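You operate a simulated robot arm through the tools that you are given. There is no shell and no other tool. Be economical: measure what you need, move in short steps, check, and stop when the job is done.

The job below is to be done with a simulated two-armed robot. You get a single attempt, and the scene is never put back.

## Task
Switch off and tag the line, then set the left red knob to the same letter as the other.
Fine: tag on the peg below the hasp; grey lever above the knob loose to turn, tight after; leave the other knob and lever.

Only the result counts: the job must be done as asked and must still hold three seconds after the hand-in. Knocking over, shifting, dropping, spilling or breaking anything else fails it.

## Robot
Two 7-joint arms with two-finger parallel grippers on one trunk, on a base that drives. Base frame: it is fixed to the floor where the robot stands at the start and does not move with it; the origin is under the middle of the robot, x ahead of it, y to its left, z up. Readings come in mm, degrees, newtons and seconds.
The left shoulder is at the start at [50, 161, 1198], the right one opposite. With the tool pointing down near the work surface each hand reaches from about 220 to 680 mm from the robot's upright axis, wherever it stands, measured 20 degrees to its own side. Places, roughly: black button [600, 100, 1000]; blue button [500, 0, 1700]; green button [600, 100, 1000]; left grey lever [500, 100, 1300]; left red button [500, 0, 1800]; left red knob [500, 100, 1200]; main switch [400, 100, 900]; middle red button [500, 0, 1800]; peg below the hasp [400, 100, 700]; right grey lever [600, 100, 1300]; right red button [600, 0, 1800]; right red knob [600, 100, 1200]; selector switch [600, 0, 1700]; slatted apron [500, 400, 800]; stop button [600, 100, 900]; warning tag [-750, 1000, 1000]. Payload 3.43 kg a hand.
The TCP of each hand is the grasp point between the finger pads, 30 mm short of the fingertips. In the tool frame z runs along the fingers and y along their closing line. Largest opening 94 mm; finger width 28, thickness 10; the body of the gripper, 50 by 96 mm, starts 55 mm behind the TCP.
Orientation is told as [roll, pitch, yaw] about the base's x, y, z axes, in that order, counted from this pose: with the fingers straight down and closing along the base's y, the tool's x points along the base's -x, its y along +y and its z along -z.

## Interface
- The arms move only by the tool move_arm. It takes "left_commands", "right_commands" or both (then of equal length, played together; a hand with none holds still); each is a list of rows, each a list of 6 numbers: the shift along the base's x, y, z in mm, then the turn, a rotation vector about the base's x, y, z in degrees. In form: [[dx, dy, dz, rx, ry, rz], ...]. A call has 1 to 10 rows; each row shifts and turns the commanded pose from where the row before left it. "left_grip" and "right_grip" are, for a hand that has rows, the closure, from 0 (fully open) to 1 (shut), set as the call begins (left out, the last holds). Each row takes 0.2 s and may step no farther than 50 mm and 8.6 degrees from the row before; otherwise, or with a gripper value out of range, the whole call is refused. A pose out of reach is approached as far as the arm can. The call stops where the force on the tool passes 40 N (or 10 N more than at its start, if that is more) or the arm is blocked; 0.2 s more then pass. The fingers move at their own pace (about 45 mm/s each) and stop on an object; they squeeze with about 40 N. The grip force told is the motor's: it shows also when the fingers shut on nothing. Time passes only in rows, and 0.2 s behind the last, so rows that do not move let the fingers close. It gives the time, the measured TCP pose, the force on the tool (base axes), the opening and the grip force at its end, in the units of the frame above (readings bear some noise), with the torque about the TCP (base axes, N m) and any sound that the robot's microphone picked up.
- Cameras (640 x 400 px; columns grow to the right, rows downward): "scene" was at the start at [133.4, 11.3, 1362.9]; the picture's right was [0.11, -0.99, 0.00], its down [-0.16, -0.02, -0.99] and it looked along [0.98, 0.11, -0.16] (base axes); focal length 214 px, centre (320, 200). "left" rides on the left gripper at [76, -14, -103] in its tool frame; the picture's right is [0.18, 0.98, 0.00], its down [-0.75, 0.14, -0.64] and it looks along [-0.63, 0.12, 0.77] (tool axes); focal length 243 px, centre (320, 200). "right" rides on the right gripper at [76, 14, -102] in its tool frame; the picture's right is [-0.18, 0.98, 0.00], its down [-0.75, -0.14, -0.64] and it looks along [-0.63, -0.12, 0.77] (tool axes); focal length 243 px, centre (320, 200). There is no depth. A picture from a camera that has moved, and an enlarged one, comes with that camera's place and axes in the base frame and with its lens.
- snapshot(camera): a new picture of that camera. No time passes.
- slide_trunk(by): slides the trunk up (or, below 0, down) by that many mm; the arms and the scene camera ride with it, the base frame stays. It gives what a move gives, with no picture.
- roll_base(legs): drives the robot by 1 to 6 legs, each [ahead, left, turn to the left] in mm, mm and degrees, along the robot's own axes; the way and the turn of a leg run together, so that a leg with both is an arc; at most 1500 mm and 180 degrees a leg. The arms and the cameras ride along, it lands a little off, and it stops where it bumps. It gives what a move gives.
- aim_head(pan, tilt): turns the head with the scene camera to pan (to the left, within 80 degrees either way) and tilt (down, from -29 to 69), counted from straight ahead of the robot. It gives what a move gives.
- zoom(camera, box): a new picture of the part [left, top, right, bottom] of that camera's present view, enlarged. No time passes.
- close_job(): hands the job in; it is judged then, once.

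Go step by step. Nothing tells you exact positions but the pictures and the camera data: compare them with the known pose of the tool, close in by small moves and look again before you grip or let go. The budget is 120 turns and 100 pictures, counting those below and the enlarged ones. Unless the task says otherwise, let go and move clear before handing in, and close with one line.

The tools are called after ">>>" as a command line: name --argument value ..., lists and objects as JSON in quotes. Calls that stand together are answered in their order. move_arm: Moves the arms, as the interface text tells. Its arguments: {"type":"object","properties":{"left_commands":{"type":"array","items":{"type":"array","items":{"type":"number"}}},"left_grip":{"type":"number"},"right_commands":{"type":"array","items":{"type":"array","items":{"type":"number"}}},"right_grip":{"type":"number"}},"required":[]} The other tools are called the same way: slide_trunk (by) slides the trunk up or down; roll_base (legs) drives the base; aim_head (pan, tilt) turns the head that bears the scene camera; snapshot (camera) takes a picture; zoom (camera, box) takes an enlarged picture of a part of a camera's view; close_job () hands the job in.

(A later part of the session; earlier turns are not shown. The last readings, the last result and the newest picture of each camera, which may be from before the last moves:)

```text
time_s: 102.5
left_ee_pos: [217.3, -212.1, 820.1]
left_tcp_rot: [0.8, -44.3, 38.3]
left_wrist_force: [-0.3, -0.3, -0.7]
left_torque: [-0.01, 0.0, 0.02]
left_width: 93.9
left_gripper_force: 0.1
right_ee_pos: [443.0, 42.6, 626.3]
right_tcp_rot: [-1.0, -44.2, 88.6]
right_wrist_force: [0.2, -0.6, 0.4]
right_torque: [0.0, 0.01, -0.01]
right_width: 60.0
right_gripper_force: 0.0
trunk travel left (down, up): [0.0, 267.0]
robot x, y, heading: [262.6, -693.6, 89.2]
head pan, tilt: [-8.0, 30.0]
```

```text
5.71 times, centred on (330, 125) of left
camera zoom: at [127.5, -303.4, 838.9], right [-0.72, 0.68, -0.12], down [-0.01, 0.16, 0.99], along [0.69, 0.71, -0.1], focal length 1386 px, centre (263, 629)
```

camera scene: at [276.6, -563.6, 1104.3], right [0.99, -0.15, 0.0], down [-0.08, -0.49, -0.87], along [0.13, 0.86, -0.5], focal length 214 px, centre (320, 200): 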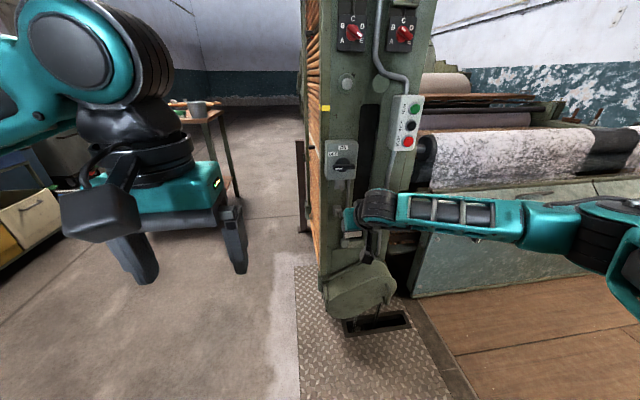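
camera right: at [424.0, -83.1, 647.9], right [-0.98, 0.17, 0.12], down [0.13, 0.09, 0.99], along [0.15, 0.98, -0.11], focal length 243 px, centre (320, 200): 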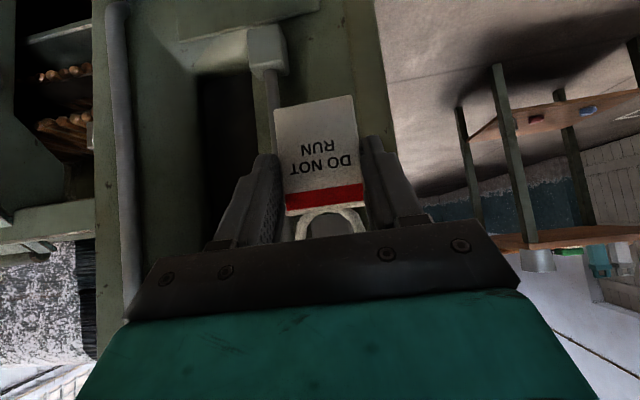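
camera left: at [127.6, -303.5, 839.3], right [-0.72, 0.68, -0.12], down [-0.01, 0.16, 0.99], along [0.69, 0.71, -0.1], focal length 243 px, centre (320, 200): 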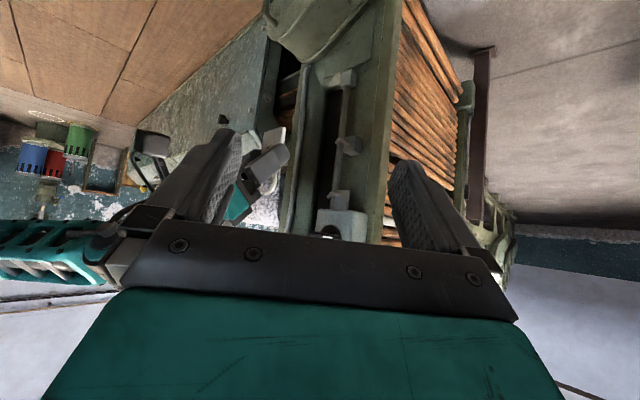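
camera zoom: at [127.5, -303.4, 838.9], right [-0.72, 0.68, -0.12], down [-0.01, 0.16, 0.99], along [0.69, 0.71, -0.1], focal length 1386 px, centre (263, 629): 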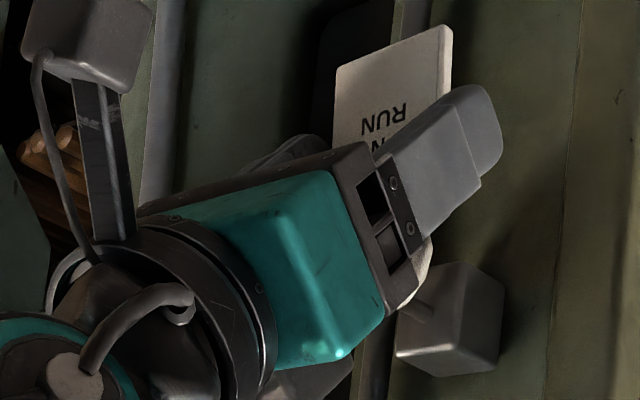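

The tag hangs. Withdraw straight back.

>>> move_arm --right_commands '[[0, -10, 0, 0, 0, 0], [0, -15, 0, 0, 0, 0], [0, -20, 5, 0, 0, 0], [0, -30, 10, 0, 0, 0], [0, -30, 20, 0, 0, 0], [0, -30, 20, 0, 0, 0], [0, 0, 0, 0, 0, 0]]'

>>> zoom --camera "left" --box '[290, 90, 370, 160]'

```text
time_s: 104.0
left_ee_pos: [216.8, -213.5, 819.7]
left_tcp_rot: [0.9, -44.3, 38.4]
left_wrist_force: [0.1, 0.3, 0.8]
left_torque: [0.0, 0.0, -0.02]
left_width: 93.9
left_gripper_force: 0.2
right_ee_pos: [444.7, -92.1, 681.8]
right_tcp_rot: [-1.0, -44.2, 88.5]
right_wrist_force: [-0.4, 0.1, 1.0]
right_torque: [0.0, -0.01, -0.02]
right_width: 60.4
right_gripper_force: 0.0
trunk travel left (down, up): [0.0, 267.0]
robot x, y, heading: [260.8, -693.7, 89.3]
head pan, tilt: [-8.0, 30.0]
```

```text
5.71 times, centred on (330, 125) of left
camera zoom: at [127.5, -303.5, 838.9], right [-0.72, 0.68, -0.12], down [-0.01, 0.16, 0.99], along [0.69, 0.71, -0.1], focal length 1386 px, centre (263, 629)
```

zoom: 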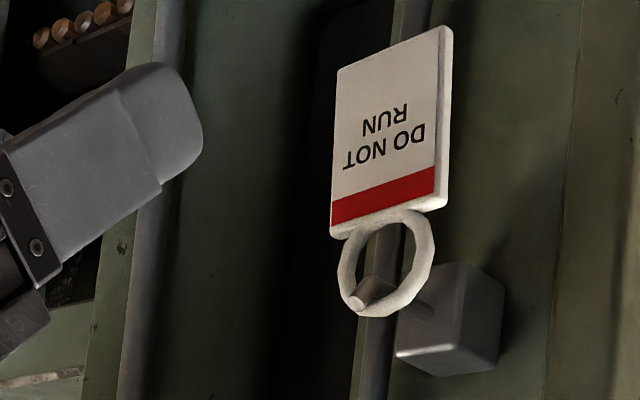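

The tag hangs properly on the peg. Now raise the trunk and look level and close at the lever and knob with the right camera.

>>> slide_trunk --by 267

>>> move_arm --right_commands '[[5, 0, 40, 0, 0, 0], [5, 0, 40, 0, 0, 0], [5, 0, 40, 0, 0, 0], [5, 0, 40, 0, 0, 0], [5, 0, 40, 0, 0, 0], [5, 5, 40, 0, 0, 0], [5, 10, 40, 0, 0, 0], [5, 10, 40, 0, 0, 0], [0, 10, 35, 0, 0, 0], [0, 0, 0, 0, 0, 0]]'

>>> snapshot --camera "right"

```text
time_s: 106.8
left_ee_pos: [215.5, -211.2, 1085.1]
left_tcp_rot: [0.8, -44.4, 38.4]
left_wrist_force: [0.7, 0.0, -0.4]
left_torque: [0.0, 0.02, -0.01]
left_width: 94.1
left_gripper_force: 0.0
right_ee_pos: [443.4, -91.9, 948.3]
right_tcp_rot: [-1.0, -44.1, 88.6]
right_wrist_force: [0.5, -0.7, 0.0]
right_torque: [-0.03, 0.0, 0.01]
right_width: 60.1
right_gripper_force: 0.0
trunk travel left (down, up): [-267.0, 0.0]
robot x, y, heading: [264.1, -693.1, 89.1]
head pan, tilt: [-8.0, 30.0]
```

```text
time_s: 109.0
left_ee_pos: [217.3, -212.8, 1086.0]
left_tcp_rot: [0.8, -44.4, 38.4]
left_wrist_force: [0.0, 0.6, 0.3]
left_torque: [0.03, -0.03, 0.01]
left_width: 93.9
left_gripper_force: 0.1
right_ee_pos: [484.3, -56.7, 1303.3]
right_tcp_rot: [-0.8, -44.1, 88.5]
right_wrist_force: [-0.6, 0.5, -0.2]
right_torque: [0.02, -0.01, 0.01]
right_width: 60.0
right_gripper_force: 0.1
trunk travel left (down, up): [-267.0, 0.0]
robot x, y, heading: [260.7, -696.1, 89.2]
head pan, tilt: [-8.0, 30.0]
```

```text
30 pictures are left
camera right: at [465.5, -181.2, 1323.8], right [-0.98, 0.17, 0.12], down [0.13, 0.09, 0.99], along [0.15, 0.98, -0.11], focal length 243 px, centre (320, 200)
```

right: 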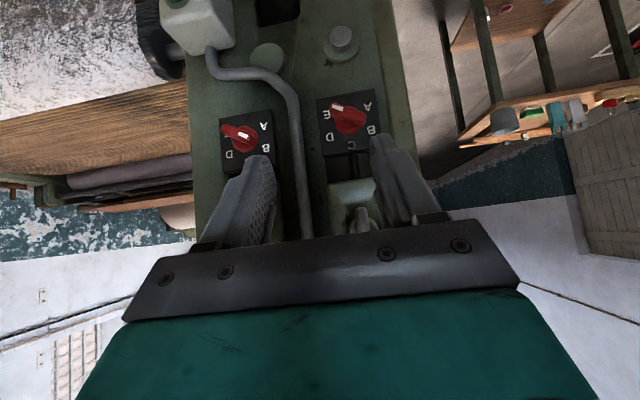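

>>> zoom --camera "right" --box '[310, 80, 400, 240]'

>>> aim_head --pan -20 --tilt 10

>>> snapshot --camera "scene"

```text
2.50 times, centred on (355, 160) of right
camera zoom: at [465.5, -181.2, 1323.8], right [-0.98, 0.17, 0.12], down [0.13, 0.09, 0.99], along [0.15, 0.98, -0.11], focal length 606 px, centre (232, 300)
```

zoom: 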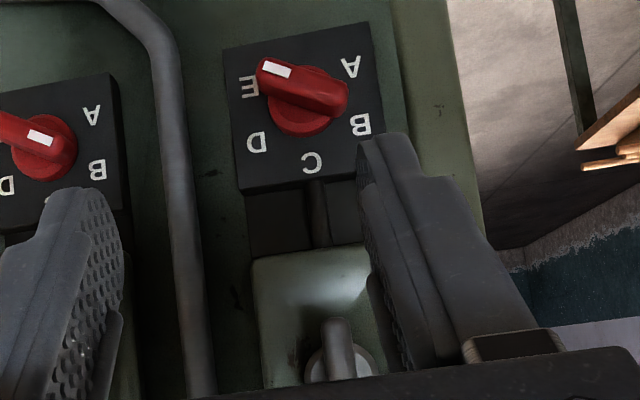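

```text
time_s: 109.8
left_ee_pos: [216.7, -212.5, 1086.4]
left_tcp_rot: [0.8, -44.4, 38.4]
left_wrist_force: [-0.6, 0.4, -0.2]
left_torque: [-0.02, 0.0, -0.03]
left_width: 94.2
left_gripper_force: 0.0
right_ee_pos: [484.5, -55.9, 1304.0]
right_tcp_rot: [-0.9, -44.1, 88.5]
right_wrist_force: [0.4, 0.3, -0.5]
right_torque: [0.0, 0.01, 0.0]
right_width: 60.3
right_gripper_force: 0.0
trunk travel left (down, up): [-267.0, 0.0]
robot x, y, heading: [261.2, -695.4, 89.1]
head pan, tilt: [-20.0, 10.0]
```

```text
28 pictures are left
camera scene: at [295.8, -566.1, 1403.2], right [0.93, -0.36, 0.0], down [-0.06, -0.16, -0.98], along [0.35, 0.92, -0.17], focal length 214 px, centre (320, 200)
```

scene: 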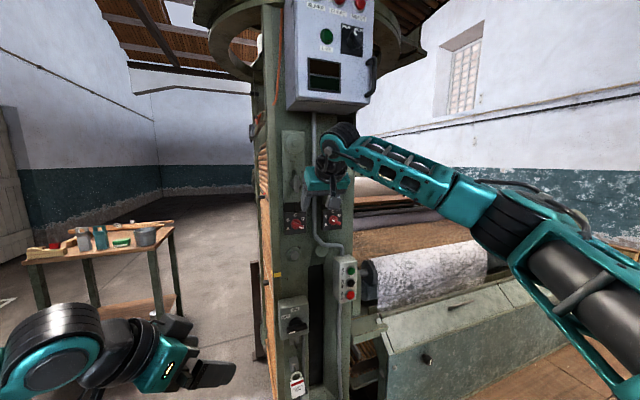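

The mechanism: clamp handle bar about (463, ~90, 1311–1363) turns about y. I'll loosen it by pushing its top end left with closed fingertips; first approach to its right side.

>>> move_arm --right_commands '[[2, 10, 15, 0, 0, 0], [2, 15, 15, 0, 0, 0], [2, 20, 15, 0, 0, 0], [2, 20, 12, 0, 0, 0], [0, 20, 10, 0, 0, 0], [0, 0, 0, 0, 0, 0]]' --right_grip 1

>>> snapshot --camera "right"

>>> zoom --camera "scene" --box '[270, 120, 350, 240]'

```text
time_s: 111.2
left_ee_pos: [216.0, -212.4, 1086.0]
left_tcp_rot: [0.9, -44.4, 38.3]
left_wrist_force: [-0.7, 0.6, -0.5]
left_torque: [-0.03, 0.04, 0.0]
left_width: 94.0
left_gripper_force: 0.1
right_ee_pos: [491.0, 18.6, 1366.7]
right_tcp_rot: [-1.0, -44.1, 88.8]
right_wrist_force: [0.0, 0.4, -0.1]
right_torque: [0.02, 0.0, 0.02]
right_width: 0.0
right_gripper_force: 32.8
right hand out of reach, approached as far as the arm can: row 5
trunk travel left (down, up): [-267.0, 0.0]
robot x, y, heading: [258.6, -692.5, 88.9]
head pan, tilt: [-20.0, 10.0]
```

```text
27 pictures are left
camera right: at [471.6, -106.5, 1385.1], right [-0.98, 0.17, 0.12], down [0.13, 0.09, 0.99], along [0.15, 0.98, -0.11], focal length 243 px, centre (320, 200)
```

right: 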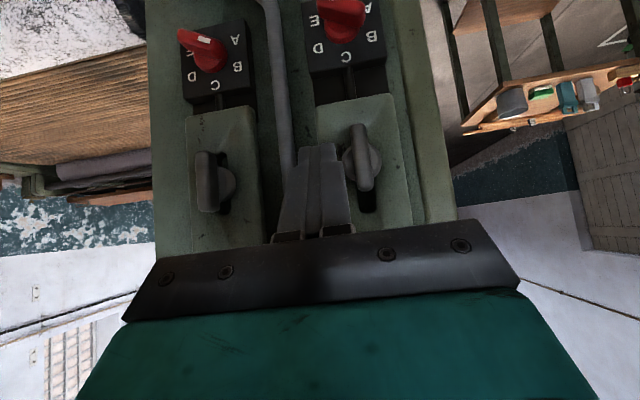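

```text
3.33 times, centred on (310, 180) of scene
camera zoom: at [295.7, -566.1, 1403.3], right [0.93, -0.36, 0.0], down [-0.06, -0.16, -0.98], along [0.35, 0.92, -0.17], focal length 715 px, centre (353, 267)
```

zoom: 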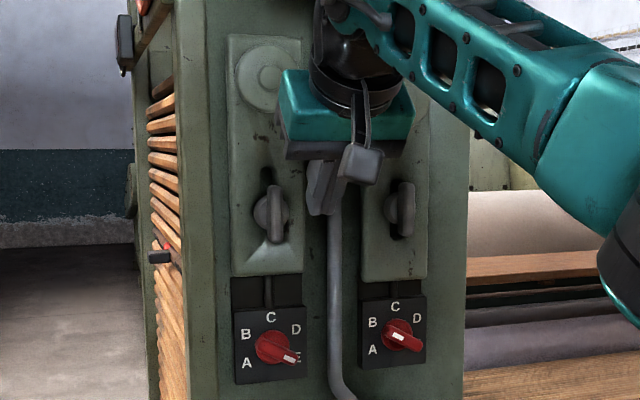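

Bar is at y≈71, x≈464, z centre ≈1338. The arm is at its reach limit, so I pull the hand back and drive 90 mm nearer.

>>> move_arm --right_commands '[[0, -40, 0, 0, 0, 0], [0, -40, 0, 0, 0, 0], [0, -20, 0, 0, 0, 0], [0, 0, 0, 0, 0, 0]]'

>>> roll_base --legs '[[90, 0, 0.9]]'

>>> move_arm --right_commands '[[0, 0, 0, 0, 0, 0]]'

```text
time_s: 112.2
left_ee_pos: [216.1, -212.3, 1086.7]
left_tcp_rot: [0.8, -44.4, 38.4]
left_wrist_force: [-0.1, 0.7, 0.4]
left_torque: [0.0, 0.03, 0.01]
left_width: 93.9
left_gripper_force: 0.0
right_ee_pos: [491.0, -82.3, 1366.8]
right_tcp_rot: [-0.8, -44.2, 88.5]
right_wrist_force: [0.1, -0.2, 0.0]
right_torque: [-0.04, 0.02, 0.02]
right_width: 0.2
right_gripper_force: 32.7
trunk travel left (down, up): [-267.0, 0.0]
robot x, y, heading: [259.6, -694.4, 89.0]
head pan, tilt: [-20.0, 10.0]
```

```text
time_s: 113.3
left_ee_pos: [208.9, -122.8, 1084.9]
left_tcp_rot: [0.8, -44.3, 39.4]
left_wrist_force: [0.3, -0.1, 0.7]
left_torque: [0.01, -0.03, -0.01]
left_width: 94.2
left_gripper_force: 0.0
right_ee_pos: [481.4, 13.7, 1364.6]
right_tcp_rot: [-0.9, -44.1, 89.6]
right_wrist_force: [0.0, 0.4, 0.5]
right_torque: [-0.02, -0.04, -0.02]
right_width: 0.3
right_gripper_force: 32.9
trunk travel left (down, up): [-267.0, 0.0]
robot x, y, heading: [261.8, -606.5, 90.2]
head pan, tilt: [-20.0, 10.0]
```

```text
time_s: 113.7
left_ee_pos: [209.3, -122.9, 1085.8]
left_tcp_rot: [0.8, -44.4, 39.3]
left_wrist_force: [0.2, -1.1, -0.6]
left_torque: [0.0, -0.03, -0.01]
left_width: 94.0
left_gripper_force: 0.0
right_ee_pos: [480.6, 12.4, 1366.6]
right_tcp_rot: [-0.9, -44.1, 89.6]
right_wrist_force: [0.5, 0.3, -1.0]
right_torque: [0.0, 0.03, -0.01]
right_width: 0.0
right_gripper_force: 33.4
trunk travel left (down, up): [-267.0, 0.0]
robot x, y, heading: [258.0, -604.2, 90.3]
head pan, tilt: [-20.0, 10.0]
```

Move in beside the bar top, then a small trial push to the left.

>>> move_arm --right_commands '[[13, 0, 0, 0, 0, 0], [0, 15, 3, 0, 0, 0], [0, 8, 3, 0, 0, 0], [0, 6, 0, 0, 0, 0], [-6, 0, 0, 0, 0, 0], [-5, 0, 0, 0, 0, 0], [-6, 0, 4, 0, 0, 0], [0, 0, 0, 0, 0, 0]]'

>>> snapshot --camera "right"

```text
time_s: 115.5
left_ee_pos: [208.5, -124.0, 1085.2]
left_tcp_rot: [0.8, -44.3, 39.4]
left_wrist_force: [0.0, -0.2, -0.6]
left_torque: [-0.01, 0.02, -0.01]
left_width: 93.8
left_gripper_force: 0.1
right_ee_pos: [476.9, 41.6, 1374.9]
right_tcp_rot: [-0.9, -44.1, 89.6]
right_wrist_force: [-0.4, 0.8, -0.2]
right_torque: [0.01, 0.0, 0.01]
right_width: 0.2
right_gripper_force: 33.4
trunk travel left (down, up): [-267.0, 0.0]
robot x, y, heading: [259.2, -603.0, 90.2]
head pan, tilt: [-20.0, 10.0]
```

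```text
25 pictures are left
camera right: at [459.1, -83.6, 1395.1], right [-0.98, 0.15, 0.12], down [0.13, 0.09, 0.99], along [0.14, 0.98, -0.11], focal length 243 px, centre (320, 200)
```

right: 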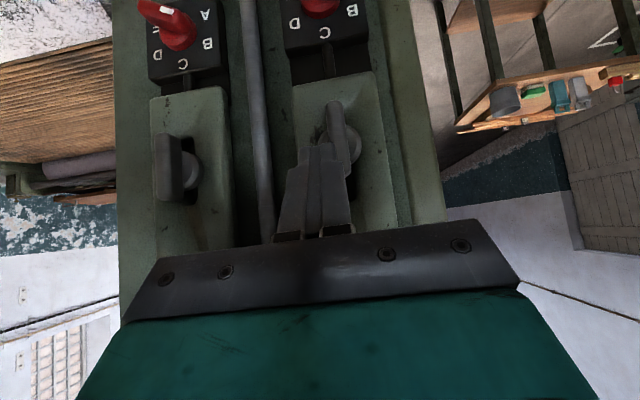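

>>> move_arm --right_commands '[[-4, 0, 1, 0, 0, 0], [-4, 0, 1, 0, 0, 0], [-4, 0, 1, 0, 0, 0], [0, 0, 0, 0, 0, 0]]'

>>> zoom --camera "right" --box '[260, 60, 400, 240]'

```text
time_s: 116.5
left_ee_pos: [208.1, -124.2, 1086.0]
left_tcp_rot: [0.8, -44.5, 39.4]
left_wrist_force: [0.5, 0.0, 0.2]
left_torque: [0.01, -0.02, -0.01]
left_width: 93.8
left_gripper_force: 0.1
right_ee_pos: [464.5, 41.8, 1378.9]
right_tcp_rot: [-0.8, -44.1, 89.6]
right_wrist_force: [0.9, 0.2, 0.2]
right_torque: [0.02, 0.03, -0.01]
right_width: 0.0
right_gripper_force: 33.1
trunk travel left (down, up): [-267.0, 0.0]
robot x, y, heading: [262.8, -602.9, 90.2]
head pan, tilt: [-20.0, 10.0]
```

```text
2.22 times, centred on (330, 150) of right
camera zoom: at [447.0, -83.0, 1398.1], right [-0.98, 0.15, 0.12], down [0.13, 0.09, 0.99], along [0.14, 0.98, -0.11], focal length 539 px, centre (298, 311)
```

zoom: 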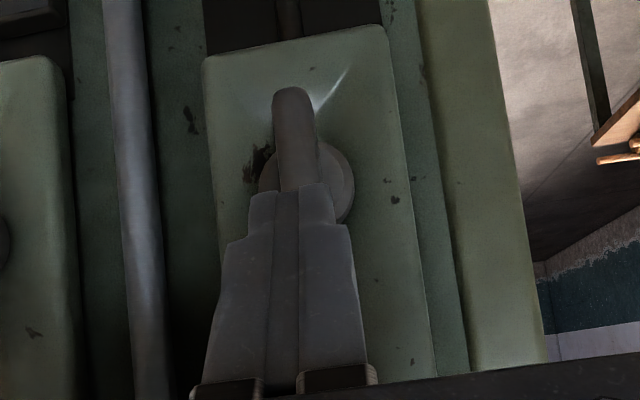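

The finger passed in front of the bar, so the bar sits deeper. Go back right, 15 mm deeper, and push again.

>>> move_arm --right_commands '[[12, 0, -2, 0, 0, 0], [14, 0, -2, 0, 0, 0], [0, 8, 0, 0, 0, 0], [0, 7, 0, 0, 0, 0], [-6, 0, 0, 0, 0, 0], [-5, 0, 0, 0, 0, 0], [-5, 0, 2, 0, 0, 0], [-4, 0, 2, 0, 0, 0], [0, 0, 0, 0, 0, 0]]'

>>> zoom --camera "right" --box '[260, 60, 400, 240]'

```text
time_s: 118.5
left_ee_pos: [209.1, -123.4, 1086.0]
left_tcp_rot: [0.8, -44.4, 39.4]
left_wrist_force: [-0.1, -0.3, 0.4]
left_torque: [-0.02, -0.01, -0.01]
left_width: 94.0
left_gripper_force: 0.0
right_ee_pos: [470.4, 56.3, 1378.4]
right_tcp_rot: [-0.8, -44.2, 89.6]
right_wrist_force: [2.1, -1.0, -0.4]
right_torque: [-0.03, -0.01, -0.04]
right_width: 0.1
right_gripper_force: 33.1
trunk travel left (down, up): [-267.0, 0.0]
robot x, y, heading: [259.0, -600.1, 90.0]
head pan, tilt: [-20.0, 10.0]
```

```text
2.22 times, centred on (330, 150) of right
camera zoom: at [453.5, -69.1, 1398.6], right [-0.98, 0.15, 0.12], down [0.13, 0.09, 0.99], along [0.14, 0.98, -0.11], focal length 539 px, centre (298, 311)
```

zoom: 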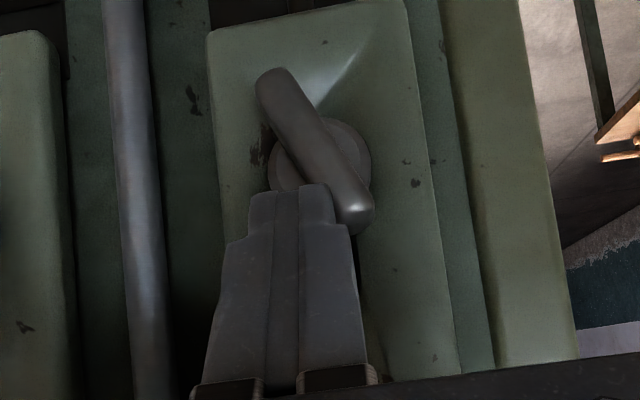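

The lever turns easily counter-clockwise. Continue the arc to about 90°.

>>> move_arm --right_commands '[[-5, 0, 3, 0, 0, 0], [-5, 0, 2, 0, 0, 0], [-5, 0, -1, 0, 0, 0], [-5, 0, -3, 0, 0, 0], [-3, 0, -4, 0, 0, 0], [0, 0, 0, 0, 0, 0]]'

>>> zoom --camera "right" --box '[260, 60, 400, 240]'

```text
time_s: 119.9
left_ee_pos: [209.4, -124.5, 1086.1]
left_tcp_rot: [0.9, -44.6, 39.2]
left_wrist_force: [-0.3, -0.1, 0.6]
left_torque: [0.01, 0.0, 0.0]
left_width: 93.8
left_gripper_force: 0.0
right_ee_pos: [447.0, 53.9, 1377.5]
right_tcp_rot: [-0.8, -44.4, 89.6]
right_wrist_force: [0.0, -5.0, 9.5]
right_torque: [0.11, -0.07, 0.06]
right_width: 0.0
right_gripper_force: 33.0
trunk travel left (down, up): [-267.0, 0.0]
robot x, y, heading: [262.6, -602.8, 89.9]
head pan, tilt: [-20.0, 10.0]
```

```text
2.22 times, centred on (330, 150) of right
camera zoom: at [429.8, -71.2, 1397.2], right [-0.98, 0.15, 0.12], down [0.13, 0.09, 0.99], along [0.14, 0.99, -0.1], focal length 539 px, centre (298, 311)
```

zoom: 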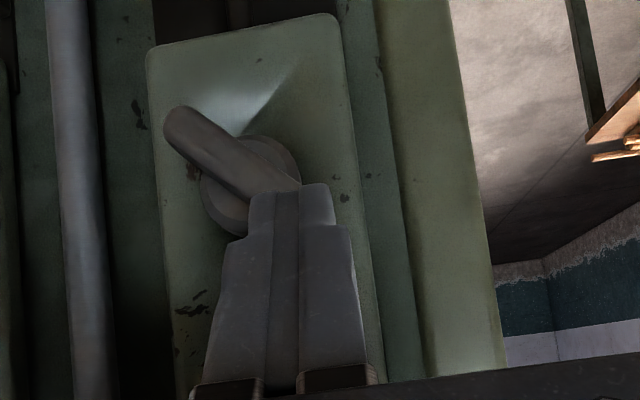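

Around 60°, with some resistance. Push a bit further to see if this is the stop.

>>> move_arm --right_commands '[[-2, 0, -3, 0, 0, 0], [-2, 0, -3, 0, 0, 0], [0, 0, 0, 0, 0, 0]]'

>>> zoom --camera "right" --box '[260, 60, 400, 240]'

```text
time_s: 120.7
left_ee_pos: [208.1, -127.3, 1087.7]
left_tcp_rot: [1.0, -44.6, 39.4]
left_wrist_force: [1.2, 0.0, -0.2]
left_torque: [-0.01, -0.01, 0.04]
left_width: 94.0
left_gripper_force: 0.0
right_ee_pos: [442.9, 51.5, 1373.6]
right_tcp_rot: [-0.9, -44.5, 89.6]
right_wrist_force: [-1.5, -12.4, 12.0]
right_torque: [0.1, -0.25, 0.14]
right_width: 0.0
right_gripper_force: 33.3
trunk travel left (down, up): [-267.0, 0.0]
robot x, y, heading: [262.4, -606.0, 90.3]
head pan, tilt: [-20.0, 10.0]
```

```text
2.22 times, centred on (330, 150) of right
camera zoom: at [425.7, -73.1, 1392.1], right [-0.98, 0.15, 0.12], down [0.13, 0.09, 0.99], along [0.14, 0.99, -0.11], focal length 539 px, centre (298, 311)
```

zoom: 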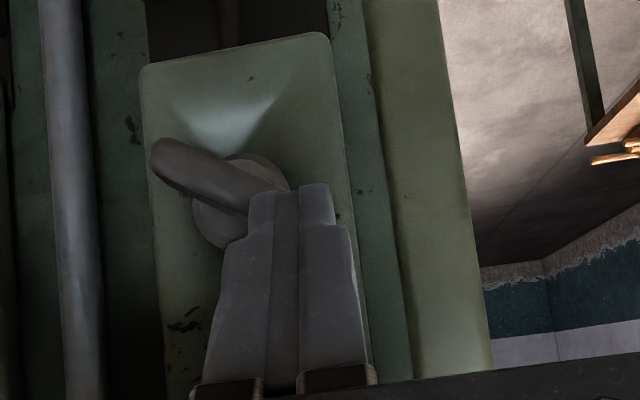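

Still turning (~70°). Ease back slightly from the panel and continue downwards.

>>> move_arm --right_commands '[[0, -1, 0, 0, 0, 0], [-2, 0, -4, 0, 0, 0], [-1, 0, -4, 0, 0, 0], [-1, 0, -3, 0, 0, 0], [0, 0, 0, 0, 0, 0]]'

>>> zoom --camera "right" --box '[260, 60, 400, 240]'

```text
time_s: 121.9
left_ee_pos: [208.4, -125.6, 1087.4]
left_tcp_rot: [1.1, -44.5, 39.3]
left_wrist_force: [-0.7, 0.7, -0.4]
left_torque: [-0.04, -0.02, 0.02]
left_width: 94.1
left_gripper_force: 0.1
right_ee_pos: [441.3, 53.4, 1358.7]
right_tcp_rot: [-0.9, -44.2, 89.6]
right_wrist_force: [-1.0, -10.4, 7.0]
right_torque: [-0.04, -0.12, 0.06]
right_width: 0.0
right_gripper_force: 32.9
trunk travel left (down, up): [-267.0, 0.0]
robot x, y, heading: [264.0, -598.9, 90.3]
head pan, tilt: [-20.0, 10.0]
```

```text
2.22 times, centred on (330, 150) of right
camera zoom: at [422.7, -72.2, 1378.9], right [-0.98, 0.15, 0.12], down [0.13, 0.09, 0.99], along [0.14, 0.98, -0.11], focal length 539 px, centre (298, 311)
```

zoom: 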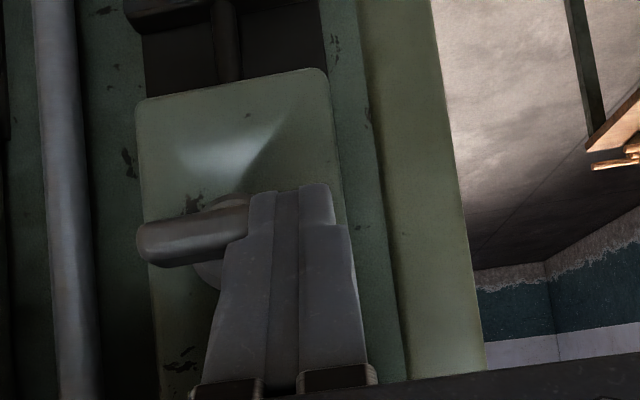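

The lever now lies past horizontal — loosened. Back off and bring the fingertips above the left knob.

>>> move_arm --right_commands '[[0, -25, 5, 0, 0, 0], [0, -20, -10, 0, 0, 0], [9, 0, -36, 0, 0, 0], [9, 0, -36, 0, 0, 0], [9, 15, -34, 0, 0, 0], [0, 0, 0, 0, 0, 0]]'

>>> snapshot --camera "right"

```text
time_s: 123.3
left_ee_pos: [208.9, -123.8, 1086.7]
left_tcp_rot: [0.9, -44.3, 39.4]
left_wrist_force: [-1.0, -0.1, 0.2]
left_torque: [0.02, -0.01, 0.01]
left_width: 93.6
left_gripper_force: 0.0
right_ee_pos: [466.5, 23.6, 1247.0]
right_tcp_rot: [-0.9, -44.2, 89.6]
right_wrist_force: [-0.9, 0.6, 0.8]
right_torque: [0.0, 0.01, -0.02]
right_width: 0.0
right_gripper_force: 32.7
trunk travel left (down, up): [-267.0, 0.0]
robot x, y, heading: [262.8, -604.3, 90.3]
head pan, tilt: [-20.0, 10.0]
```

```text
19 pictures are left
camera right: at [449.7, -101.0, 1266.3], right [-0.98, 0.15, 0.12], down [0.13, 0.09, 0.99], along [0.14, 0.98, -0.11], focal length 243 px, centre (320, 200)
```

right: 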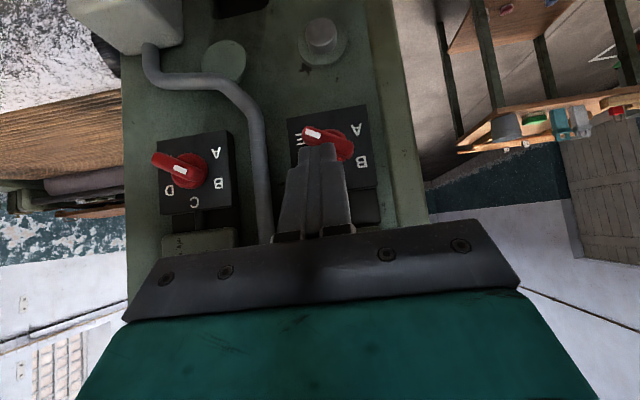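

Knob centre ≈ (461, ~92, 1199). Advance to knob depth above it.

>>> move_arm --right_commands '[[0, 10, 0, 0, 0, 0], [0, 10, 0, 0, 0, 0], [0, 8, 0, 0, 0, 0], [0, 7, 0, 0, 0, 0], [0, 6, 0, 0, 0, 0], [0, 0, 0, 0, 0, 0]]'

>>> move_arm --right_commands '[[-4, 0, -4, 0, 0, 0], [-4, 0, -3, 0, 0, 0], [-5, 0, -2, 0, 0, 0], [-5, 0, -2, 0, 0, 0], [0, 0, 0, 0, 0, 0]]'

>>> zoom --camera "right" --box '[240, 60, 400, 240]'

```text
time_s: 124.7
left_ee_pos: [208.7, -124.4, 1087.1]
left_tcp_rot: [0.8, -44.4, 39.4]
left_wrist_force: [0.2, 0.2, -0.9]
left_torque: [0.0, -0.01, 0.0]
left_width: 94.0
left_gripper_force: 0.0
right_ee_pos: [467.4, 66.7, 1247.1]
right_tcp_rot: [-0.8, -44.0, 89.5]
right_wrist_force: [0.6, -0.3, 0.5]
right_torque: [0.0, -0.02, -0.01]
right_width: 0.0
right_gripper_force: 33.0
trunk travel left (down, up): [-267.0, 0.0]
robot x, y, heading: [262.2, -604.1, 90.2]
head pan, tilt: [-20.0, 10.0]
```

```text
time_s: 125.9
left_ee_pos: [208.2, -123.8, 1085.7]
left_tcp_rot: [0.9, -44.3, 39.4]
left_wrist_force: [0.4, 0.0, -0.2]
left_torque: [-0.03, 0.01, 0.02]
left_width: 93.7
left_gripper_force: 0.1
right_ee_pos: [448.9, 66.4, 1236.1]
right_tcp_rot: [-0.9, -44.2, 89.6]
right_wrist_force: [0.8, -0.6, 2.2]
right_torque: [-0.04, -0.02, -0.01]
right_width: 0.0
right_gripper_force: 33.6
trunk travel left (down, up): [-267.0, 0.0]
robot x, y, heading: [260.8, -604.8, 90.1]
head pan, tilt: [-20.0, 10.0]
```

```text
2.22 times, centred on (320, 150) of right
camera zoom: at [431.7, -58.3, 1256.0], right [-0.98, 0.15, 0.12], down [0.13, 0.09, 0.99], along [0.14, 0.98, -0.11], focal length 539 px, centre (320, 311)
```

zoom: 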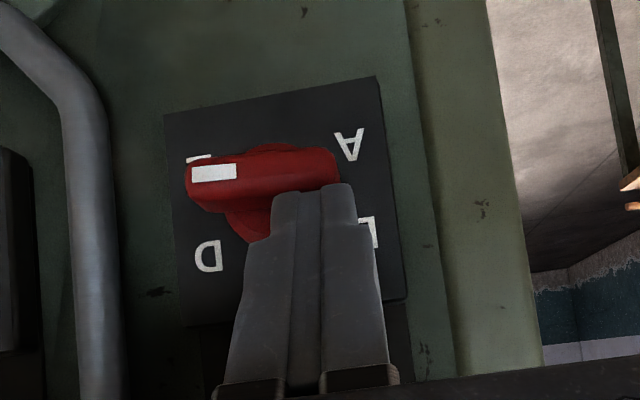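

The knob turns well. Continue round the left side.

>>> move_arm --right_commands '[[-4, 0, -4, 0, 0, 0], [-4, 0, -4, 0, 0, 0], [-1, 0, -5, 0, 0, 0], [0, 0, -6, 0, 0, 0], [1, 0, -5, 0, 0, 0], [0, 0, 0, 0, 0, 0]]'

>>> zoom --camera "right" --box '[240, 60, 400, 240]'

```text
time_s: 127.3
left_ee_pos: [208.7, -124.9, 1086.4]
left_tcp_rot: [0.9, -44.3, 39.4]
left_wrist_force: [0.2, 0.1, 0.0]
left_torque: [-0.02, -0.02, 0.0]
left_width: 93.6
left_gripper_force: 0.0
right_ee_pos: [439.3, 65.7, 1213.5]
right_tcp_rot: [-0.9, -44.1, 89.6]
right_wrist_force: [-0.7, -2.1, 1.4]
right_torque: [-0.03, -0.02, 0.02]
right_width: 0.0
right_gripper_force: 32.7
trunk travel left (down, up): [-267.0, 0.0]
robot x, y, heading: [259.0, -607.7, 90.1]
head pan, tilt: [-20.0, 10.0]
```

```text
2.22 times, centred on (320, 150) of right
camera zoom: at [422.7, -59.2, 1232.5], right [-0.98, 0.15, 0.12], down [0.13, 0.09, 0.99], along [0.14, 0.98, -0.11], focal length 539 px, centre (320, 311)
```

zoom: 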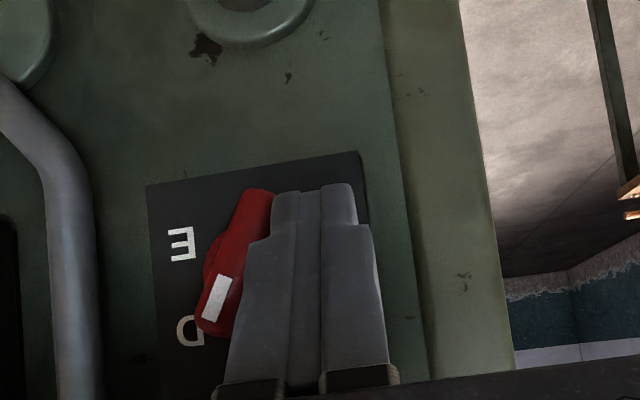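

Past D. Now reposition to the right side of the marked end and push it over toward C/B.

>>> move_arm --right_commands '[[0, -20, 0, 0, 0, 0], [0, -20, 5, 0, 0, 0], [28, 0, 5, 0, 0, 0], [28, 0, 2, 0, 0, 0], [0, 20, 0, 0, 0, 0], [0, 20, 0, 0, 0, 0], [0, 0, 0, 0, 0, 0]]'

>>> move_arm --right_commands '[[-6, 0, 1, 0, 0, 0], [-6, 0, 1, 0, 0, 0], [-3, 0, 4, 0, 0, 0], [-2, 0, 4, 0, 0, 0], [-5, 0, 4, 0, 0, 0], [-4, 0, 3, 0, 0, 0], [0, 0, 0, 0, 0, 0]]'

>>> zoom --camera "right" --box '[240, 60, 400, 240]'

```text
time_s: 128.9
left_ee_pos: [209.4, -123.2, 1086.3]
left_tcp_rot: [0.8, -44.3, 39.4]
left_wrist_force: [0.1, -0.1, -0.4]
left_torque: [-0.01, 0.01, 0.01]
left_width: 93.9
left_gripper_force: 0.0
right_ee_pos: [497.3, 65.2, 1224.8]
right_tcp_rot: [-0.9, -44.2, 89.6]
right_wrist_force: [0.2, -0.3, 0.5]
right_torque: [0.03, 0.03, -0.01]
right_width: 0.1
right_gripper_force: 32.7
trunk travel left (down, up): [-267.0, 0.0]
robot x, y, heading: [257.8, -604.3, 90.1]
head pan, tilt: [-20.0, 10.0]
```

```text
time_s: 130.5
left_ee_pos: [207.8, -124.3, 1085.9]
left_tcp_rot: [1.0, -44.4, 39.4]
left_wrist_force: [0.2, -0.1, 0.5]
left_torque: [-0.03, -0.02, 0.01]
left_width: 93.9
left_gripper_force: 0.1
right_ee_pos: [468.6, 65.8, 1242.4]
right_tcp_rot: [-0.9, -44.2, 89.7]
right_wrist_force: [1.0, -2.0, 1.1]
right_torque: [-0.01, 0.01, -0.02]
right_width: 0.3
right_gripper_force: 32.8
trunk travel left (down, up): [-267.0, 0.0]
robot x, y, heading: [263.3, -604.1, 90.1]
head pan, tilt: [-20.0, 10.0]
```

```text
2.22 times, centred on (320, 150) of right
camera zoom: at [452.9, -59.4, 1262.1], right [-0.98, 0.15, 0.12], down [0.13, 0.09, 0.99], along [0.14, 0.98, -0.11], focal length 539 px, centre (320, 311)
```

zoom: 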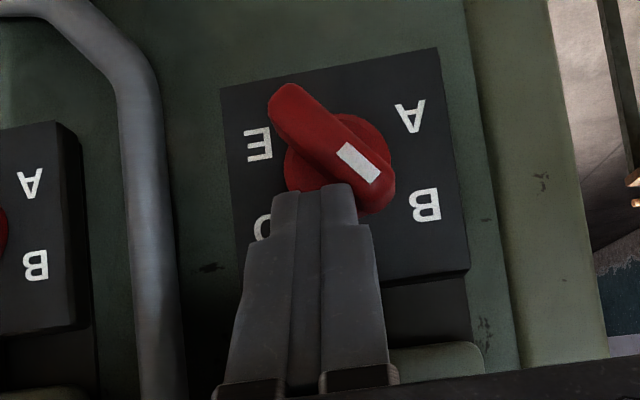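

Mark is ≈37° left of vertical; B is at 60°. Push ~23° more.

>>> move_arm --right_commands '[[-4, 0, 1, 0, 0, 0], [-3, 0, 0, 0, 0, 0], [-3, 0, -1, 0, 0, 0], [0, 0, 0, 0, 0, 0]]'

>>> zoom --camera "right" --box '[200, 60, 400, 240]'

```text
time_s: 131.5
left_ee_pos: [208.7, -123.4, 1086.6]
left_tcp_rot: [1.0, -44.4, 39.4]
left_wrist_force: [-0.4, 0.6, -0.8]
left_torque: [-0.02, -0.01, -0.01]
left_width: 94.0
left_gripper_force: 0.0
right_ee_pos: [460.6, 65.8, 1242.4]
right_tcp_rot: [-0.8, -44.2, 89.6]
right_wrist_force: [2.9, -0.9, 0.2]
right_torque: [-0.01, -0.08, -0.02]
right_width: 0.1
right_gripper_force: 32.8
trunk travel left (down, up): [-267.0, 0.0]
robot x, y, heading: [260.0, -603.0, 90.1]
head pan, tilt: [-20.0, 10.0]
```

```text
2.22 times, centred on (300, 150) of right
camera zoom: at [443.8, -59.5, 1261.4], right [-0.98, 0.15, 0.12], down [0.13, 0.09, 0.99], along [0.14, 0.98, -0.11], focal length 539 px, centre (364, 311)
```

zoom: 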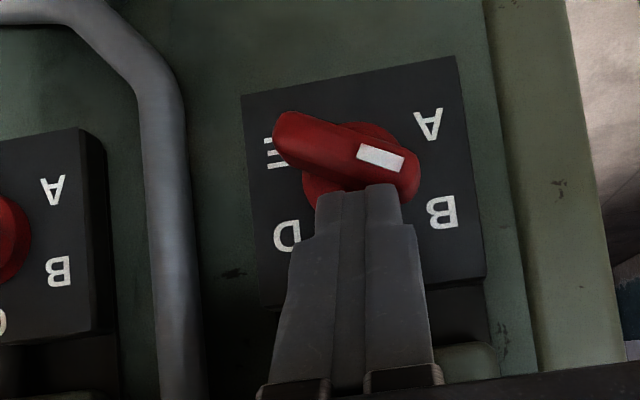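

Looks at about 59–60°, at B. Back off to a position right-above the lever and check from the head camera.

>>> move_arm --right_commands '[[0, -10, 6, 0, 0, 0], [0, -25, 10, 0, 0, 0], [5, -20, 30, 0, 0, 0], [5, 0, 40, 0, 0, 0], [5, 0, 40, 0, 0, 0], [3, 0, 23, 0, 0, 0], [0, 0, 0, 0, 0, 0]]'

>>> zoom --camera "scene" --box '[280, 140, 350, 245]'

>>> snapshot --camera "right"

```text
time_s: 133.1
left_ee_pos: [209.5, -123.3, 1086.8]
left_tcp_rot: [0.7, -44.3, 39.4]
left_wrist_force: [-0.9, 0.3, -0.4]
left_torque: [0.01, 0.0, -0.02]
left_width: 93.8
left_gripper_force: 0.0
right_ee_pos: [479.4, 10.7, 1390.8]
right_tcp_rot: [-0.8, -44.1, 89.6]
right_wrist_force: [-0.1, 0.3, -0.1]
right_torque: [0.01, 0.02, -0.01]
right_width: 0.2
right_gripper_force: 32.8
trunk travel left (down, up): [-267.0, 0.0]
robot x, y, heading: [261.6, -602.6, 90.2]
head pan, tilt: [-20.0, 10.0]
```

```text
3.81 times, centred on (315, 192) of scene
camera zoom: at [294.2, -475.6, 1403.3], right [0.94, -0.34, 0.0], down [-0.06, -0.16, -0.98], along [0.33, 0.93, -0.17], focal length 817 px, centre (339, 229)
```

zoom: 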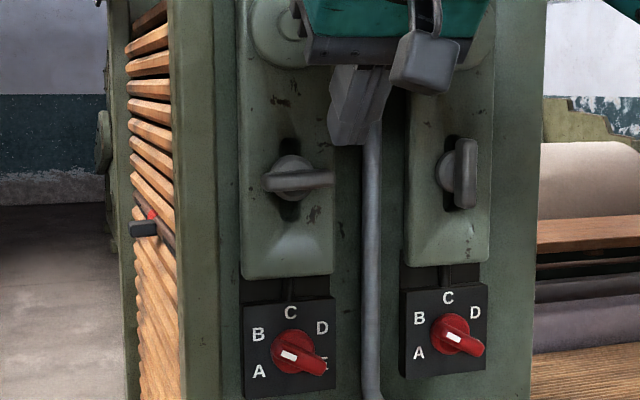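

```text
13 pictures are left
camera right: at [461.9, -113.5, 1410.5], right [-0.98, 0.15, 0.12], down [0.13, 0.09, 0.99], along [0.14, 0.98, -0.11], focal length 243 px, centre (320, 200)
```

right: 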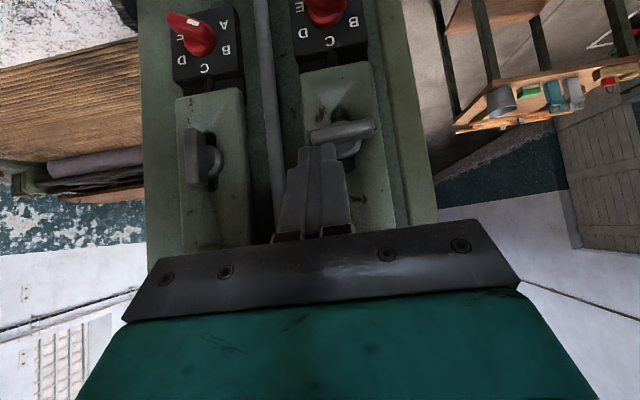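

Both knobs look alike, and the carriage followed. I'll zoom in to compare angles precisely before tightening.

>>> zoom --camera "scene" --box '[304, 208, 350, 246]'

```text
10.53 times, centred on (327, 227) of scene
camera zoom: at [294.2, -475.6, 1403.3], right [0.94, -0.34, 0.0], down [-0.06, -0.16, -0.98], along [0.33, 0.93, -0.17], focal length 2258 px, centre (246, -84)
```

zoom: 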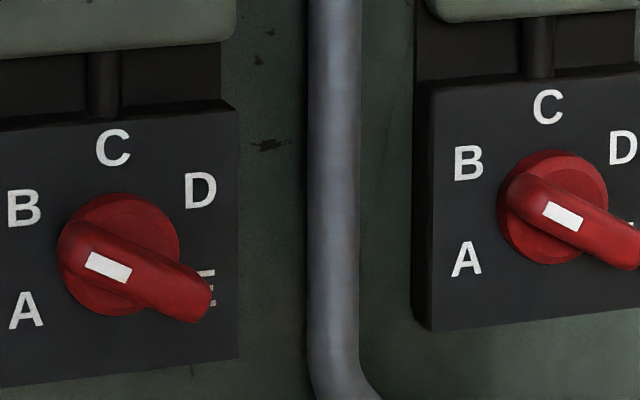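

Left and right marks agree within a degree or two. Now tighten: push the lever's right end down and back to upright.

>>> move_arm --right_commands '[[0, 15, 0, 0, 0, 0], [0, 15, 0, 0, 0, 0], [0, 15, 0, 0, 0, 0], [-1, 0, -6, 0, 0, 0], [0, 0, -6, 0, 0, 0], [3, 0, -6, 0, 0, 0], [4, 0, -6, 0, 0, 0], [0, 0, 0, 0, 0, 0]]'

>>> zoom --camera "right" --box '[240, 60, 400, 240]'

```text
time_s: 134.9
left_ee_pos: [209.3, -123.9, 1086.0]
left_tcp_rot: [0.8, -44.4, 39.4]
left_wrist_force: [-0.4, 0.2, 0.5]
left_torque: [-0.04, 0.03, 0.0]
left_width: 94.2
left_gripper_force: 0.0
right_ee_pos: [485.7, 56.7, 1366.2]
right_tcp_rot: [-1.0, -44.1, 89.6]
right_wrist_force: [0.1, -0.2, -0.1]
right_torque: [-0.05, 0.04, -0.05]
right_width: 0.0
right_gripper_force: 33.1
trunk travel left (down, up): [-267.0, 0.0]
robot x, y, heading: [261.8, -603.3, 90.0]
head pan, tilt: [-20.0, 10.0]
```

```text
2.22 times, centred on (320, 150) of right
camera zoom: at [467.5, -68.9, 1386.3], right [-0.98, 0.15, 0.12], down [0.13, 0.09, 0.99], along [0.14, 0.98, -0.11], focal length 539 px, centre (320, 311)
```

zoom: 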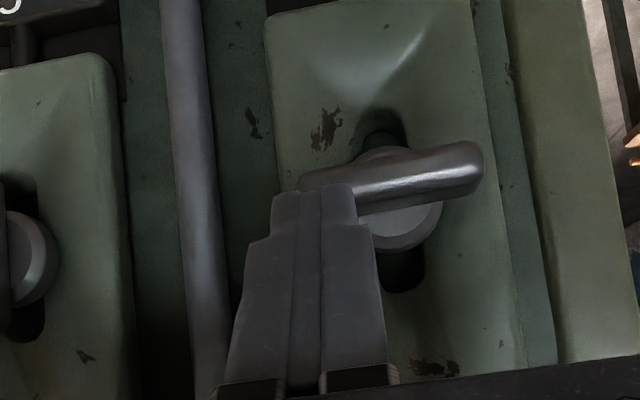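

Not quite in contact yet. Go 4 mm deeper and continue down along the arc.

>>> move_arm --right_commands '[[0, 4, 0, 0, 0, 0], [0, 0, -5, 0, 0, 0], [1, 0, -5, 0, 0, 0], [1, 0, -5, 0, 0, 0], [1, 0, -5, 0, 0, 0], [0, 0, -5, 0, 0, 0], [0, 0, 0, 0, 0, 0]]'

>>> zoom --camera "right" --box '[240, 60, 400, 240]'

```text
time_s: 136.5
left_ee_pos: [209.6, -123.2, 1085.9]
left_tcp_rot: [1.0, -44.4, 39.4]
left_wrist_force: [0.2, -0.4, -0.3]
left_torque: [0.02, 0.0, 0.03]
left_width: 94.3
left_gripper_force: 0.1
right_ee_pos: [487.6, 60.5, 1342.0]
right_tcp_rot: [-0.9, -44.0, 89.6]
right_wrist_force: [0.6, -1.1, 0.5]
right_torque: [0.01, -0.01, -0.04]
right_width: 0.0
right_gripper_force: 33.0
trunk travel left (down, up): [-267.0, 0.0]
robot x, y, heading: [257.7, -600.8, 90.4]
head pan, tilt: [-20.0, 10.0]
```

```text
2.22 times, centred on (320, 150) of right
camera zoom: at [470.5, -64.8, 1360.6], right [-0.98, 0.15, 0.12], down [0.13, 0.09, 0.99], along [0.14, 0.98, -0.11], focal length 539 px, centre (320, 311)
```

zoom: 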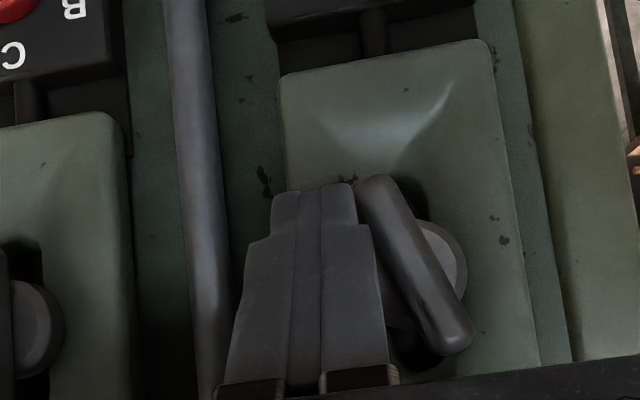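

About 18° remain. Push left to upright, feeling for the tight stop.

>>> move_arm --right_commands '[[-3, 0, 0, 0, 0, 0], [-2, 0, 0, 0, 0, 0], [-2, 0, 0, 0, 0, 0], [0, 0, 0, 0, 0, 0]]'

>>> zoom --camera "right" --box '[200, 60, 400, 240]'

```text
time_s: 137.5
left_ee_pos: [209.0, -123.8, 1087.1]
left_tcp_rot: [0.9, -44.4, 39.5]
left_wrist_force: [-0.1, -0.4, 0.7]
left_torque: [0.03, 0.02, 0.04]
left_width: 94.2
left_gripper_force: 0.0
right_ee_pos: [481.0, 60.1, 1340.0]
right_tcp_rot: [-0.8, -44.1, 89.5]
right_wrist_force: [3.9, 0.4, -2.9]
right_torque: [-0.05, -0.14, -0.09]
right_width: 0.0
right_gripper_force: 33.4
trunk travel left (down, up): [-267.0, 0.0]
robot x, y, heading: [259.0, -602.0, 90.0]
head pan, tilt: [-20.0, 10.0]
```

```text
2.22 times, centred on (300, 150) of right
camera zoom: at [464.4, -64.1, 1360.5], right [-0.98, 0.15, 0.12], down [0.13, 0.09, 0.99], along [0.14, 0.98, -0.11], focal length 539 px, centre (364, 311)
```

zoom: 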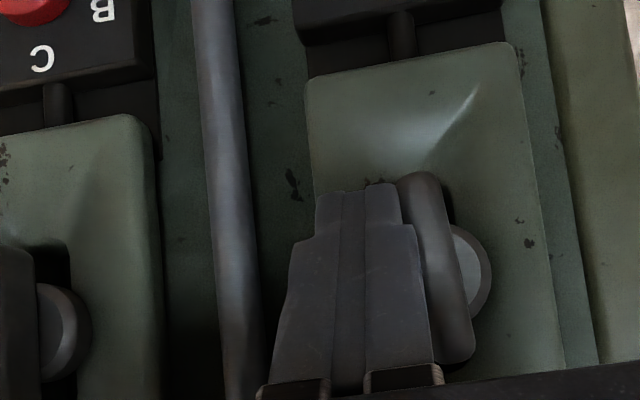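

Nearly upright (~5° left). Push a few more mm in small steps until it stops.

>>> move_arm --right_commands '[[-1, 0, 0, 0, 0, 0], [-1, 0, 0, 0, 0, 0], [0, 0, 0, 0, 0, 0]]'

>>> move_arm --right_commands '[[-1, 0, 0, 0, 0, 0], [-1, 0, 0, 0, 0, 0], [0, 0, 0, 0, 0, 0]]'

>>> zoom --camera "right" --box '[200, 60, 400, 240]'

```text
time_s: 138.3
left_ee_pos: [209.5, -123.8, 1085.3]
left_tcp_rot: [0.8, -44.3, 39.4]
left_wrist_force: [-0.7, 0.3, -1.2]
left_torque: [-0.01, 0.01, -0.01]
left_width: 93.9
left_gripper_force: 0.1
right_ee_pos: [479.9, 60.5, 1341.1]
right_tcp_rot: [-0.9, -44.1, 89.5]
right_wrist_force: [4.5, 0.4, -4.5]
right_torque: [-0.09, -0.01, -0.06]
right_width: 0.0
right_gripper_force: 32.7
trunk travel left (down, up): [-267.0, 0.0]
robot x, y, heading: [262.0, -605.5, 90.2]
head pan, tilt: [-20.0, 10.0]
```

```text
time_s: 139.1
left_ee_pos: [210.1, -123.6, 1085.1]
left_tcp_rot: [0.8, -44.2, 39.3]
left_wrist_force: [0.7, -0.1, 0.6]
left_torque: [0.0, 0.0, 0.01]
left_width: 94.2
left_gripper_force: 0.1
right_ee_pos: [480.8, 60.1, 1340.3]
right_tcp_rot: [-0.8, -44.1, 89.4]
right_wrist_force: [9.8, -0.2, -5.2]
right_torque: [-0.05, -0.16, -0.14]
right_width: 0.0
right_gripper_force: 32.5
trunk travel left (down, up): [-267.0, 0.0]
robot x, y, heading: [262.2, -604.9, 90.2]
head pan, tilt: [-20.0, 10.0]
```

```text
2.22 times, centred on (300, 150) of right
camera zoom: at [462.6, -64.2, 1360.5], right [-0.98, 0.15, 0.12], down [0.13, 0.09, 0.99], along [0.14, 0.98, -0.11], focal length 539 px, centre (364, 311)
```

zoom: 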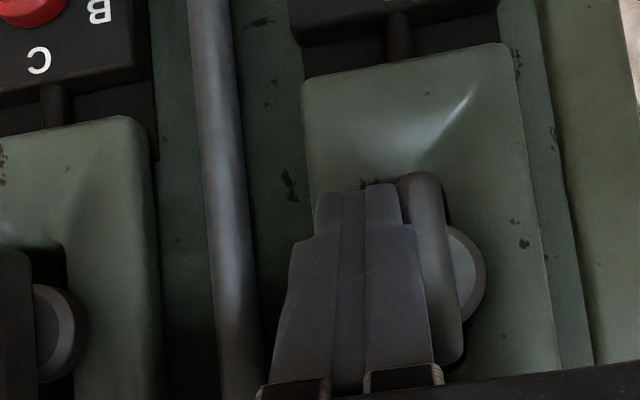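

Force is climbing without motion: stop reached, bar upright. One more firm nudge, then back off and check.

>>> move_arm --right_commands '[[-1, 0, 0, 0, 0, 0], [-1, 0, 0, 0, 0, 0], [-1, 0, 0, 0, 0, 0], [0, 0, 0, 0, 0, 0]]'

>>> move_arm --right_commands '[[10, 0, 0, 0, 0, 0], [0, -20, 5, 0, 0, 0], [0, -30, 10, 0, 0, 0], [0, -40, 20, 0, 0, 0], [0, -40, 20, 0, 0, 0], [30, -40, 0, 0, 0, 0], [0, 0, 0, 0, 0, 0]]'

>>> zoom --camera "scene" --box '[280, 140, 350, 245]'

```text
time_s: 140.1
left_ee_pos: [212.3, -123.4, 1085.2]
left_tcp_rot: [1.0, -44.3, 39.3]
left_wrist_force: [0.9, -0.8, 0.0]
left_torque: [0.0, -0.03, 0.0]
left_width: 94.1
left_gripper_force: 0.0
right_ee_pos: [479.8, 61.3, 1340.7]
right_tcp_rot: [-0.6, -44.2, 89.2]
right_wrist_force: [19.7, -0.2, -1.2]
right_torque: [-0.04, -0.19, -0.33]
right_width: 0.1
right_gripper_force: 33.1
trunk travel left (down, up): [-267.0, 0.0]
robot x, y, heading: [262.9, -605.6, 90.2]
head pan, tilt: [-20.0, 10.0]
```

```text
time_s: 141.7
left_ee_pos: [209.1, -123.1, 1085.5]
left_tcp_rot: [0.8, -44.5, 39.5]
left_wrist_force: [-1.2, 0.1, 0.3]
left_torque: [-0.01, 0.03, -0.03]
left_width: 94.1
left_gripper_force: 0.1
right_ee_pos: [512.7, -111.4, 1394.3]
right_tcp_rot: [-0.9, -44.1, 89.7]
right_wrist_force: [0.8, 1.2, -0.3]
right_torque: [-0.02, -0.01, 0.03]
right_width: 0.0
right_gripper_force: 32.7
trunk travel left (down, up): [-267.0, 0.0]
robot x, y, heading: [261.4, -603.3, 90.3]
head pan, tilt: [-20.0, 10.0]
```

```text
3.81 times, centred on (315, 192) of scene
camera zoom: at [293.1, -475.1, 1403.3], right [0.94, -0.34, 0.0], down [-0.06, -0.16, -0.98], along [0.33, 0.93, -0.17], focal length 817 px, centre (339, 229)
```

zoom: 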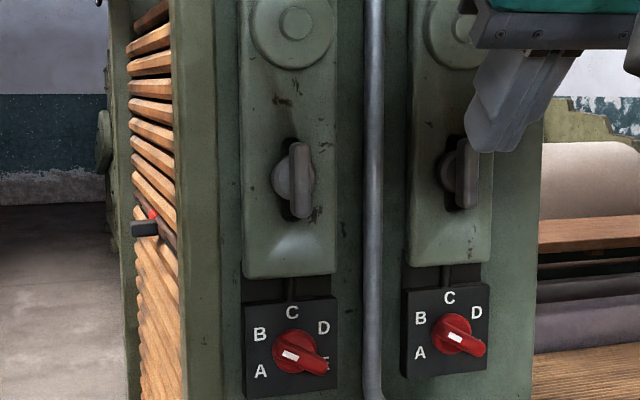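

>>> zoom --camera "scene" --box '[302, 170, 338, 200]'

```text
13.33 times, centred on (320, 185) of scene
camera zoom: at [293.1, -475.1, 1403.3], right [0.94, -0.34, 0.0], down [-0.06, -0.16, -0.98], along [0.33, 0.93, -0.17], focal length 2860 px, centre (320, 400)
```

zoom: 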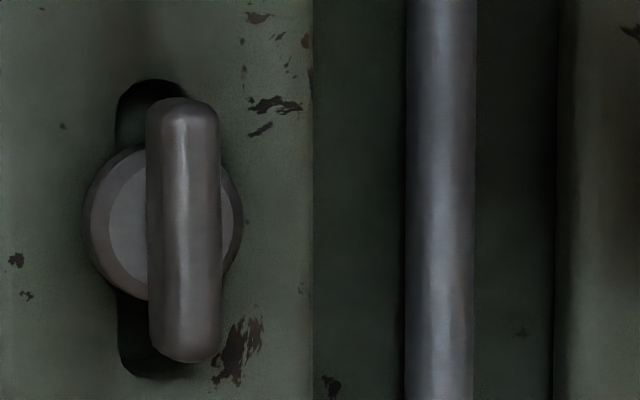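

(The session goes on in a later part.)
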